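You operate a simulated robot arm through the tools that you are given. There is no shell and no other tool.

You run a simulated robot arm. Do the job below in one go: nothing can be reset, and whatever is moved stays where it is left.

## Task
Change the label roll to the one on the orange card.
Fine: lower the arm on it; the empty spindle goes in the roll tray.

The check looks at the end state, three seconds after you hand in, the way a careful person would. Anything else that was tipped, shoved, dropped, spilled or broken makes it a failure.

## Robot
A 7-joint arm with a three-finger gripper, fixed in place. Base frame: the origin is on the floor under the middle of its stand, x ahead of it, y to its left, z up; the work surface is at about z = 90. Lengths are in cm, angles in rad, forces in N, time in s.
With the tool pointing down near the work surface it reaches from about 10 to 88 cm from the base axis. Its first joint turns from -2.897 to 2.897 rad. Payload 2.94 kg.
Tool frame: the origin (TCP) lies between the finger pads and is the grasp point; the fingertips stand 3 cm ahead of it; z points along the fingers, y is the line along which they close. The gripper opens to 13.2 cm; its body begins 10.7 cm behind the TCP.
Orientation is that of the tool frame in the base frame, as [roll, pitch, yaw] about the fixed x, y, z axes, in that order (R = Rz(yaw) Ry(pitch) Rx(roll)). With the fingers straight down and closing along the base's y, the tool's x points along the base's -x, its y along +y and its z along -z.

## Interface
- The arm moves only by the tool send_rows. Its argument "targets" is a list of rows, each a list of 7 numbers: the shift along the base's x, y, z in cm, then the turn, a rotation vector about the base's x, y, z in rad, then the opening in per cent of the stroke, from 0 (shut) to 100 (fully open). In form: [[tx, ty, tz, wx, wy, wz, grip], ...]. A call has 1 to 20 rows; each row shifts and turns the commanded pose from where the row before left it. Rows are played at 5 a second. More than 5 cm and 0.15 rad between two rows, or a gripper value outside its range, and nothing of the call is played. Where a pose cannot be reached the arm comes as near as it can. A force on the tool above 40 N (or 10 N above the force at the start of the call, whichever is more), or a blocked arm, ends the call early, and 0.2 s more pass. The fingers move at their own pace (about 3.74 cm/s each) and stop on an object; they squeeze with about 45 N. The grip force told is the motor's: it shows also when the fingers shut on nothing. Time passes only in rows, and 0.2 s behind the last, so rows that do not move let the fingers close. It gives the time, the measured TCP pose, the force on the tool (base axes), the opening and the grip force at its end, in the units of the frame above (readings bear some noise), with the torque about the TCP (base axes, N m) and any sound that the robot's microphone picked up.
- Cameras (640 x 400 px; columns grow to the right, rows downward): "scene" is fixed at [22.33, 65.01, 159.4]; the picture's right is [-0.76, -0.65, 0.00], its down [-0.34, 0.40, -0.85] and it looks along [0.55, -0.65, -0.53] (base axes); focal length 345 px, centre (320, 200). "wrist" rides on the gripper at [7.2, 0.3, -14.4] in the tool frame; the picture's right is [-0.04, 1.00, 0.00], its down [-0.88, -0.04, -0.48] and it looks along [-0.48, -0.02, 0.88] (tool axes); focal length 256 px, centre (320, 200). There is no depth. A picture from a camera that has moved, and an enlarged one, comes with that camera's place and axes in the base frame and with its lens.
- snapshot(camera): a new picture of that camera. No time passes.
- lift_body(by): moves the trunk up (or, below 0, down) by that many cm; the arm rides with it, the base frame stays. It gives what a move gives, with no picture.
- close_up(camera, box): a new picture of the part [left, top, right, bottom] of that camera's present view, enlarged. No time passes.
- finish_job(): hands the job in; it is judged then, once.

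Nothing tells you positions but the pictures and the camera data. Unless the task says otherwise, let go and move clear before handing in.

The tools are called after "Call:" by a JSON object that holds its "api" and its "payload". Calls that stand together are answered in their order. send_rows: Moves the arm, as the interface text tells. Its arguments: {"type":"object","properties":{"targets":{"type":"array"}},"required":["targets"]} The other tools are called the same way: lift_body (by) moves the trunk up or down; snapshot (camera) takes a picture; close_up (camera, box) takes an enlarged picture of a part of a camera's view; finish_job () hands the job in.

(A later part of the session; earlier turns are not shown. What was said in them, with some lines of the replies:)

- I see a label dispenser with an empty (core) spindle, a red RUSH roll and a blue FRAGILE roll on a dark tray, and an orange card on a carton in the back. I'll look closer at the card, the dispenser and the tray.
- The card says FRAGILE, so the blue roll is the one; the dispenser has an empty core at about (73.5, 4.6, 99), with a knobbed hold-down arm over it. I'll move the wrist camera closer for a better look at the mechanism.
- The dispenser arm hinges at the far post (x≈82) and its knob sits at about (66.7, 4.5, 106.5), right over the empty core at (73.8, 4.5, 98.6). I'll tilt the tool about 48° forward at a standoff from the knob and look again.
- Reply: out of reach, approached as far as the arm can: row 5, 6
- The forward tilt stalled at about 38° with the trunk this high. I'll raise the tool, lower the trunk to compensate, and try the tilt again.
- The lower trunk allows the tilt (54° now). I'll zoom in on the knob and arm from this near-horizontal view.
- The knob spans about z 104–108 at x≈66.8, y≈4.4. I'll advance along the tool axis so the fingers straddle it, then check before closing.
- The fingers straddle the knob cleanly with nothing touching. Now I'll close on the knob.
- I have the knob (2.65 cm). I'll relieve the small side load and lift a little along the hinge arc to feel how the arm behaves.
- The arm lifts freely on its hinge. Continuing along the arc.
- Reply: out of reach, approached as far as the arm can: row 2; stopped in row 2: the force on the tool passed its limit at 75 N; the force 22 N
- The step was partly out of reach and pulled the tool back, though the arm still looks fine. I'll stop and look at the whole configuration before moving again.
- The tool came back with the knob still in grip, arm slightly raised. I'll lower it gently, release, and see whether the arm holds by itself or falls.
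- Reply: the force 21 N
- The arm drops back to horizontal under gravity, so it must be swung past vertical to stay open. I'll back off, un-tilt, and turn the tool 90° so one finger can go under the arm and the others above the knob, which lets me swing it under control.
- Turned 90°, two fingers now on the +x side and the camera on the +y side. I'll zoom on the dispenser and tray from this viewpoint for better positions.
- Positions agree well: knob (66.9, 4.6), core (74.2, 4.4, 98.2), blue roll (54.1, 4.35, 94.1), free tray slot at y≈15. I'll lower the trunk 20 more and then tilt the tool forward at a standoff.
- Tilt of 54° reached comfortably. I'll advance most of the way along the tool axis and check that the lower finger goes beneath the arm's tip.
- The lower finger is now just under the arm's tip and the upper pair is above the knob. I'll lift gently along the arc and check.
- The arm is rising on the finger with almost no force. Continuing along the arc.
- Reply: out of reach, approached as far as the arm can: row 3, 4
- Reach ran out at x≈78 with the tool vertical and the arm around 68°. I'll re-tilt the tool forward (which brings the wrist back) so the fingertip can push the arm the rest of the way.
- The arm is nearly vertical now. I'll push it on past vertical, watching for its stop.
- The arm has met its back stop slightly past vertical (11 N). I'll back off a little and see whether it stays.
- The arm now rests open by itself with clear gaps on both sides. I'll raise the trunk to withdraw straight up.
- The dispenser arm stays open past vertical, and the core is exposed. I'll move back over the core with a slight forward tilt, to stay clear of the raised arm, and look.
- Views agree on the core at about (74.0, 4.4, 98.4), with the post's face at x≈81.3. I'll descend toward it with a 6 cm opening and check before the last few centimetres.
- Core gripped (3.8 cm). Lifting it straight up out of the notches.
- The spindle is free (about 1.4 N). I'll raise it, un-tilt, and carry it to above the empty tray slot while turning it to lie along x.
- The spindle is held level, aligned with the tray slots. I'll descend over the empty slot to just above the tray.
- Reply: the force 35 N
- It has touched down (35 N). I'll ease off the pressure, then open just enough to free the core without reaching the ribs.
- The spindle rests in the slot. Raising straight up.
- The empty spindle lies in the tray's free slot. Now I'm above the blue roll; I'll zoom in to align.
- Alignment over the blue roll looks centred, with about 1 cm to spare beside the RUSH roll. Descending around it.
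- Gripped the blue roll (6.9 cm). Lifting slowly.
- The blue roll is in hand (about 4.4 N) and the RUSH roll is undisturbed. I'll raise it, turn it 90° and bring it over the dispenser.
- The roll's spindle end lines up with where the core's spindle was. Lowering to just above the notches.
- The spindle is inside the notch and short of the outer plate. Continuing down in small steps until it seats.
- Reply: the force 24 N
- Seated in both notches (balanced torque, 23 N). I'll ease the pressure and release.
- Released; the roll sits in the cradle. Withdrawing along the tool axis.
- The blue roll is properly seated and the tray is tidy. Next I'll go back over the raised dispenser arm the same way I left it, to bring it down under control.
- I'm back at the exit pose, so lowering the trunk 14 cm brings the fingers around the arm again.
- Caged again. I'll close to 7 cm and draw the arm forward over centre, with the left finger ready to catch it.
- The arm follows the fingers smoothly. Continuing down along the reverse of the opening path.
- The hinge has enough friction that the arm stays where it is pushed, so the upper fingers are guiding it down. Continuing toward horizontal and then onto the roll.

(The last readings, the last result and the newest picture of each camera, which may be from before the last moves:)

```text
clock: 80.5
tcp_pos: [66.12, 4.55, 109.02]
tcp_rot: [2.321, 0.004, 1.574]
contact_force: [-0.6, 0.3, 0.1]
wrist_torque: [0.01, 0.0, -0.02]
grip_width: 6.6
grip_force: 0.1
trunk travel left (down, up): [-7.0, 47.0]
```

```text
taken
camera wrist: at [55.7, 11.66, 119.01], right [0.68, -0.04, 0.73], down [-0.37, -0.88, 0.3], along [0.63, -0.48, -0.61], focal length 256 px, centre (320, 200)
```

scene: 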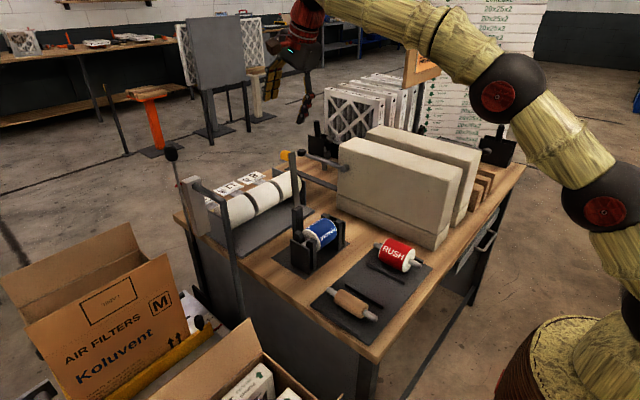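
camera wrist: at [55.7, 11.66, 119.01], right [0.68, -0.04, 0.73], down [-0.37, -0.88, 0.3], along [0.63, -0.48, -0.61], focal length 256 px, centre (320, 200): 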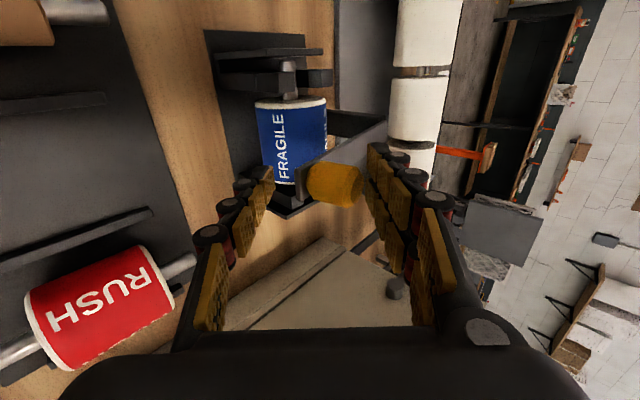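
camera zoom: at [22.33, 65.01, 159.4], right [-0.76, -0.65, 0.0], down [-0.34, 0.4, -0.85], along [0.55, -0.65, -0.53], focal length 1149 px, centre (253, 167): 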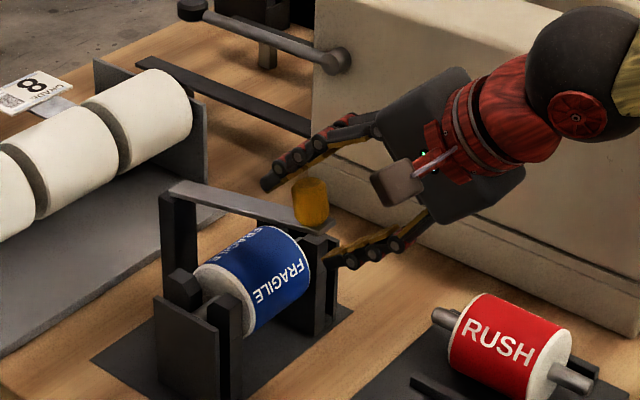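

Call:
{"api": "send_rows", "payload": {"targets": [[-0.33, 0, -1.0, 0, -0.041, 0, 50], [-0.32, 0, -0.96, 0, -0.041, 0, 50], [-0.32, 0, -0.95, 0, -0.041, 0, 50], [0, 0, 0, 0, 0, 0, 50]]}}

Call:
{"api": "close_up", "payload": {"camera": "scene", "box": [260, 160, 420, 280]}}

Call:
{"api": "snapshot", "payload": {"camera": "wrist"}}

```text
clock: 81.5
tcp_pos: [65.13, 4.65, 106.3]
tcp_rot: [2.198, 0.003, 1.572]
contact_force: [1.2, -0.3, 0.6]
wrist_torque: [0.0, 0.0, 0.0]
grip_width: 6.61
grip_force: 0.0
trunk travel left (down, up): [-7.0, 47.0]
```

```text
3.33 times, centred on (340, 220) of scene
camera zoom: at [22.33, 65.01, 159.4], right [-0.76, -0.65, 0.0], down [-0.34, 0.4, -0.85], along [0.55, -0.65, -0.53], focal length 1149 px, centre (253, 133)
```

zoom: 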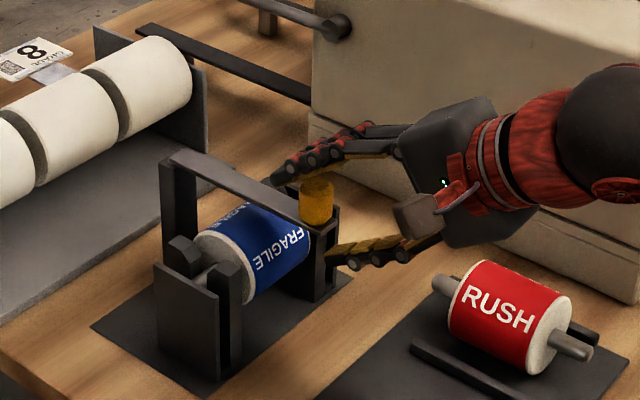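

```text
taken
camera wrist: at [53.72, 11.69, 114.85], right [0.59, -0.04, 0.81], down [-0.41, -0.88, 0.25], along [0.7, -0.48, -0.53], focal length 256 px, centre (320, 200)
```

wrist: 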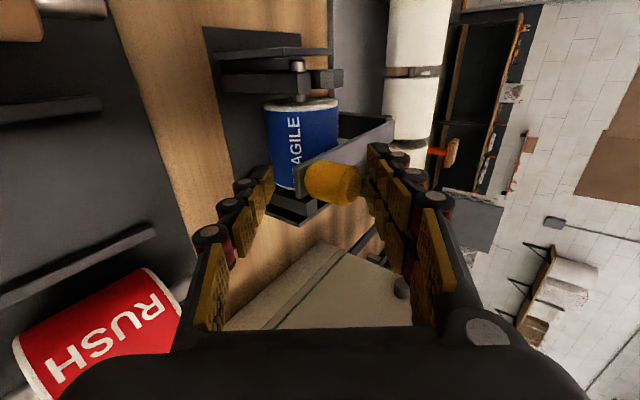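

Call:
{"api": "close_up", "payload": {"camera": "scene", "box": [290, 190, 350, 250]}}

Call:
{"api": "close_up", "payload": {"camera": "wrist", "box": [250, 80, 410, 230]}}

```text
6.67 times, centred on (320, 220) of scene
camera zoom: at [22.33, 65.01, 159.4], right [-0.76, -0.65, 0.0], down [-0.34, 0.4, -0.85], along [0.55, -0.65, -0.53], focal length 2297 px, centre (320, 67)
```

zoom: 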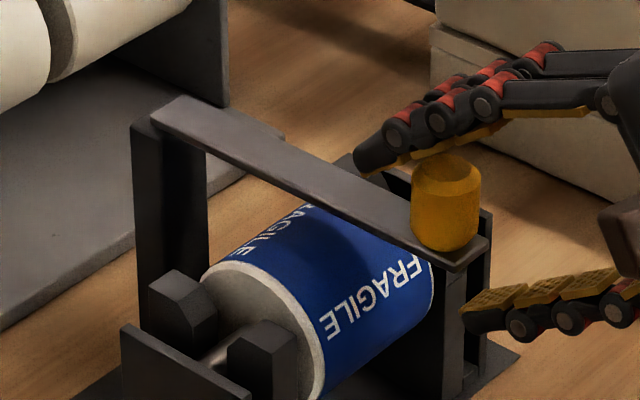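

```text
2.67 times, centred on (330, 155) of wrist
camera zoom: at [53.72, 11.69, 114.85], right [0.59, -0.04, 0.81], down [-0.41, -0.88, 0.25], along [0.7, -0.48, -0.53], focal length 683 px, centre (293, 320)
```

zoom: 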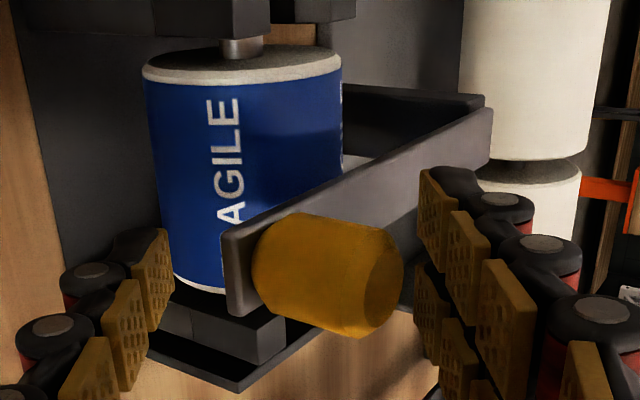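

The knob is back at its original spot (horizontal). I'll press down a little further with the upper fingers to see if the arm goes on to the roll or is at its stop.

Call:
{"api": "send_rows", "payload": {"targets": [[-0.15, -0.05, -0.3, 0, 0, 0, 50], [-0.15, 0, -0.3, 0, 0, 0, 50], [0, 0, 0, 0, 0, 0, 50]]}}

Call:
{"api": "close_up", "payload": {"camera": "scene", "box": [290, 190, 350, 250]}}

```text
clock: 82.3
tcp_pos: [64.87, 4.45, 105.77]
tcp_rot: [2.199, 0.004, 1.573]
contact_force: [1.6, 0.0, 2.1]
wrist_torque: [0.01, -0.1, 0.01]
grip_width: 6.8
grip_force: 1.4
trunk travel left (down, up): [-7.0, 47.0]
```

```text
6.67 times, centred on (320, 220) of scene
camera zoom: at [22.33, 65.01, 159.4], right [-0.76, -0.65, 0.0], down [-0.34, 0.4, -0.85], along [0.55, -0.65, -0.53], focal length 2297 px, centre (320, 67)
```

zoom: 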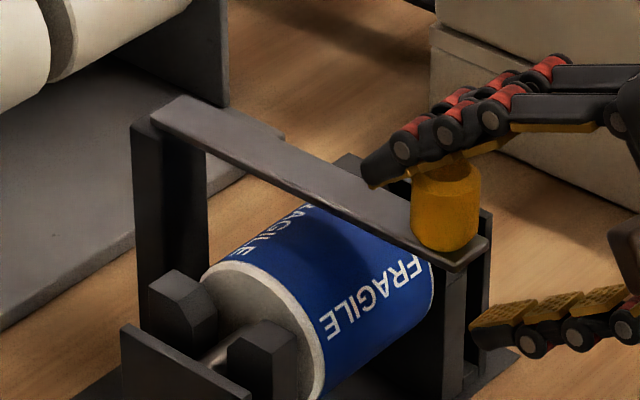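

Call:
{"api": "send_rows", "payload": {"targets": [[-0.1, 0, -0.3, 0, 0, 0, 50], [-0.1, 0, -0.2, 0, 0, 0, 50], [0, 0, 0, 0, 0, 0, 50]]}}

Call:
{"api": "close_up", "payload": {"camera": "scene", "box": [290, 190, 350, 250]}}

```text
clock: 83.1
tcp_pos: [64.66, 4.52, 105.15]
tcp_rot: [2.195, 0.004, 1.573]
contact_force: [11.5, 2.6, 11.9]
wrist_torque: [-0.1, -0.17, 0.11]
grip_width: 7.61
grip_force: 7.6
trunk travel left (down, up): [-7.0, 47.0]
```

```text
6.67 times, centred on (320, 220) of scene
camera zoom: at [22.33, 65.01, 159.4], right [-0.76, -0.65, 0.0], down [-0.34, 0.4, -0.85], along [0.55, -0.65, -0.53], focal length 2297 px, centre (320, 67)
```

zoom: 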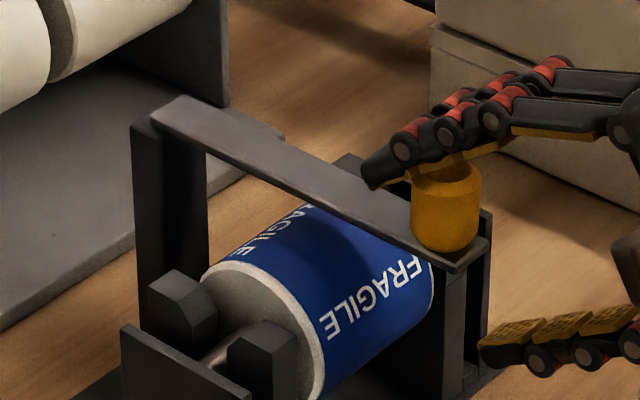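

The arm resists 16 N without moving, so it is fully down at its stop over the roll. I'll ease off, open the fingers, and back straight out the way I came in.

Call:
{"api": "send_rows", "payload": {"targets": [[0.2, 0, 0.5, 0, 0, 0, 50], [0.3, 0, 0.6, 0, 0, 0, 52], [0.1, 0, 0.2, 0, 0, 0, 60], [0, 0, 0, 0, 0, 0, 64], [0, 0, 0, 0, 0, 0, 64]]}}

Call:
{"api": "close_up", "payload": {"camera": "scene", "box": [290, 180, 370, 260]}}

Call:
{"api": "snapshot", "payload": {"camera": "wrist"}}

```text
clock: 84.3
tcp_pos: [65.14, 4.51, 106.4]
tcp_rot: [2.199, 0.005, 1.572]
contact_force: [-0.1, 0.5, -0.3]
wrist_torque: [0.07, -0.01, 0.0]
grip_width: 8.47
grip_force: 0.1
trunk travel left (down, up): [-7.0, 47.0]
```

```text
5.00 times, centred on (330, 220) of scene
camera zoom: at [22.33, 65.01, 159.4], right [-0.76, -0.65, 0.0], down [-0.34, 0.4, -0.85], along [0.55, -0.65, -0.53], focal length 1723 px, centre (270, 100)
```

zoom: 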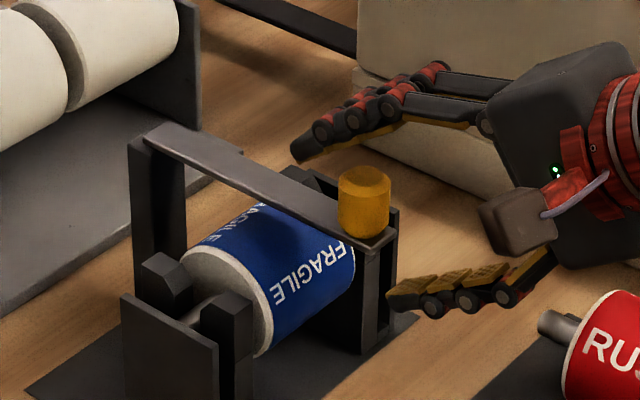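

```text
taken
camera wrist: at [53.78, 11.63, 114.97], right [0.59, -0.04, 0.81], down [-0.41, -0.88, 0.25], along [0.7, -0.48, -0.53], focal length 256 px, centre (320, 200)
```

wrist: 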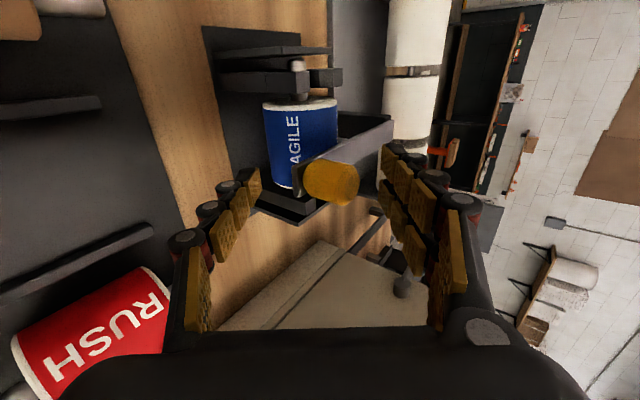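

Call:
{"api": "send_rows", "payload": {"targets": [[-1.6, 0, 1.2, 0, 0, 0, 64], [-2.4, 0, 1.8, 0, 0, 0, 64], [-2.4, 0, 1.8, 0, 0, 0, 64], [-1.5, 0, 3.5, 0, 0.05, 0, 64], [-1.0, 0, 4.5, 0, 0.1, 0, 64], [0, 0, 4.5, 0, 0.12, 0, 64], [0, 0, 4.5, 0, 0.12, 0, 64], [0, 0, 4.0, 0, 0.12, 0, 64], [0, 0, 0, 0, 0, 0, 64]]}}

Call:
{"api": "snapshot", "payload": {"camera": "wrist"}}

Call:
{"api": "snapshot", "payload": {"camera": "scene"}}

Call:
{"api": "close_up", "payload": {"camera": "scene", "box": [270, 180, 360, 280]}}

```text
clock: 86.3
tcp_pos: [56.07, 4.57, 132.09]
tcp_rot: [2.712, 0.003, 1.576]
contact_force: [0.4, -0.8, -0.5]
wrist_torque: [0.05, -0.01, 0.01]
grip_width: 8.45
grip_force: 0.1
trunk travel left (down, up): [-7.0, 47.0]
```

```text
taken
camera wrist: at [50.28, 11.58, 145.19], right [0.91, -0.04, 0.42], down [-0.23, -0.88, 0.42], along [0.35, -0.48, -0.81], focal length 256 px, centre (320, 200)
```

wrist: 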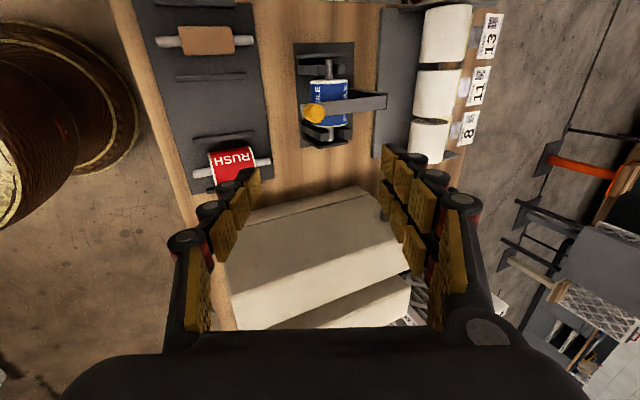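

```text
taken
```

scene: 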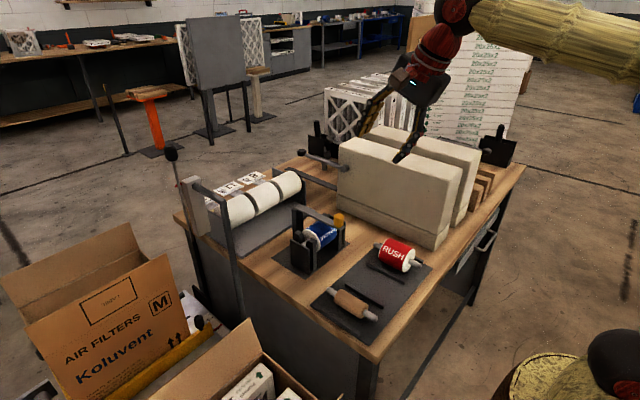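

```text
4.00 times, centred on (315, 230) of scene
camera zoom: at [22.33, 65.01, 159.4], right [-0.76, -0.65, 0.0], down [-0.34, 0.4, -0.85], along [0.55, -0.65, -0.53], focal length 1378 px, centre (340, 80)
```

zoom: 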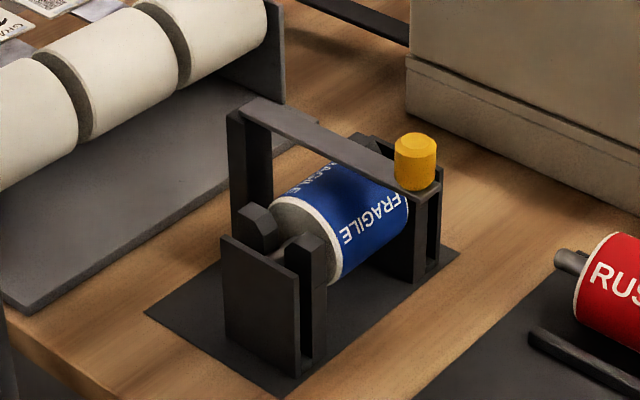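

The roll is in, the arm is down, and the gripper is clear. I'll check the seating, the tray and the surroundings once more.

Call:
{"api": "close_up", "payload": {"camera": "wrist", "box": [280, 30, 400, 160]}}

Call:
{"api": "close_up", "payload": {"camera": "wrist", "box": [130, 0, 300, 190]}}

Call:
{"api": "close_up", "payload": {"camera": "scene", "box": [290, 220, 450, 350]}}

```text
3.08 times, centred on (340, 95) of wrist
camera zoom: at [50.28, 11.58, 145.19], right [0.91, -0.04, 0.42], down [-0.23, -0.88, 0.42], along [0.35, -0.48, -0.81], focal length 788 px, centre (258, 523)
```

zoom: 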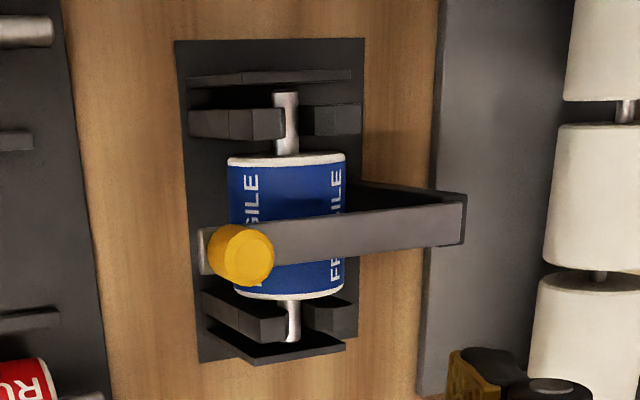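

```text
2.11 times, centred on (215, 95) of wrist
camera zoom: at [50.28, 11.58, 145.19], right [0.91, -0.04, 0.42], down [-0.23, -0.88, 0.42], along [0.35, -0.48, -0.81], focal length 539 px, centre (541, 421)
```

zoom: 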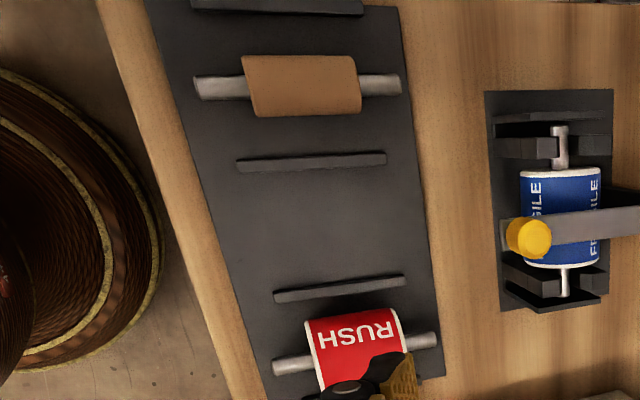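

```text
3.08 times, centred on (370, 285) of scene
camera zoom: at [22.33, 65.01, 159.4], right [-0.76, -0.65, 0.0], down [-0.34, 0.4, -0.85], along [0.55, -0.65, -0.53], focal length 1060 px, centre (166, -62)
```

zoom: 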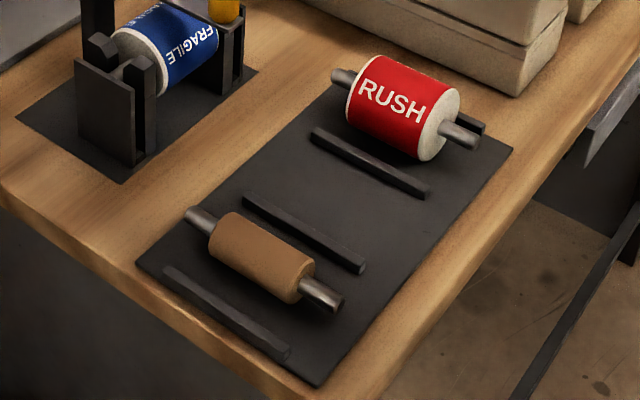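

The FRAGILE roll sits in both notches with the arm down over it. The empty spindle lies in the tray slot, the RUSH roll hasn't moved, and the gripper is well clear, so I'm handing the job in.

Call:
{"api": "finish_job", "payload": {}}

```text
The job is handed in.
```

The label roll is changed: the blue FRAGILE roll named on the orange card is now in the dispenser, and I've handed the job in.

- **Roll:** its spindle is seated in the notches at both ends.
- **Dispenser arm:** it is down over the roll and sits level, as it did at the start. I pressed it with about 16 N and it did not move, so I take it to be at its lower stop. I could not confirm from the pictures that it actually touches the roll.
- **Empty spindle:** it lies in the free slot of the roll tray.
- **Everything else:** the RUSH roll was not touched, and nothing looked tipped or moved in the last pictures. The gripper is well clear of the table.

On my first attempt to lift the arm by its knob, one move went out of reach and the force spiked to 75 N. The arm and hinge moved normally afterwards and I saw no damage.
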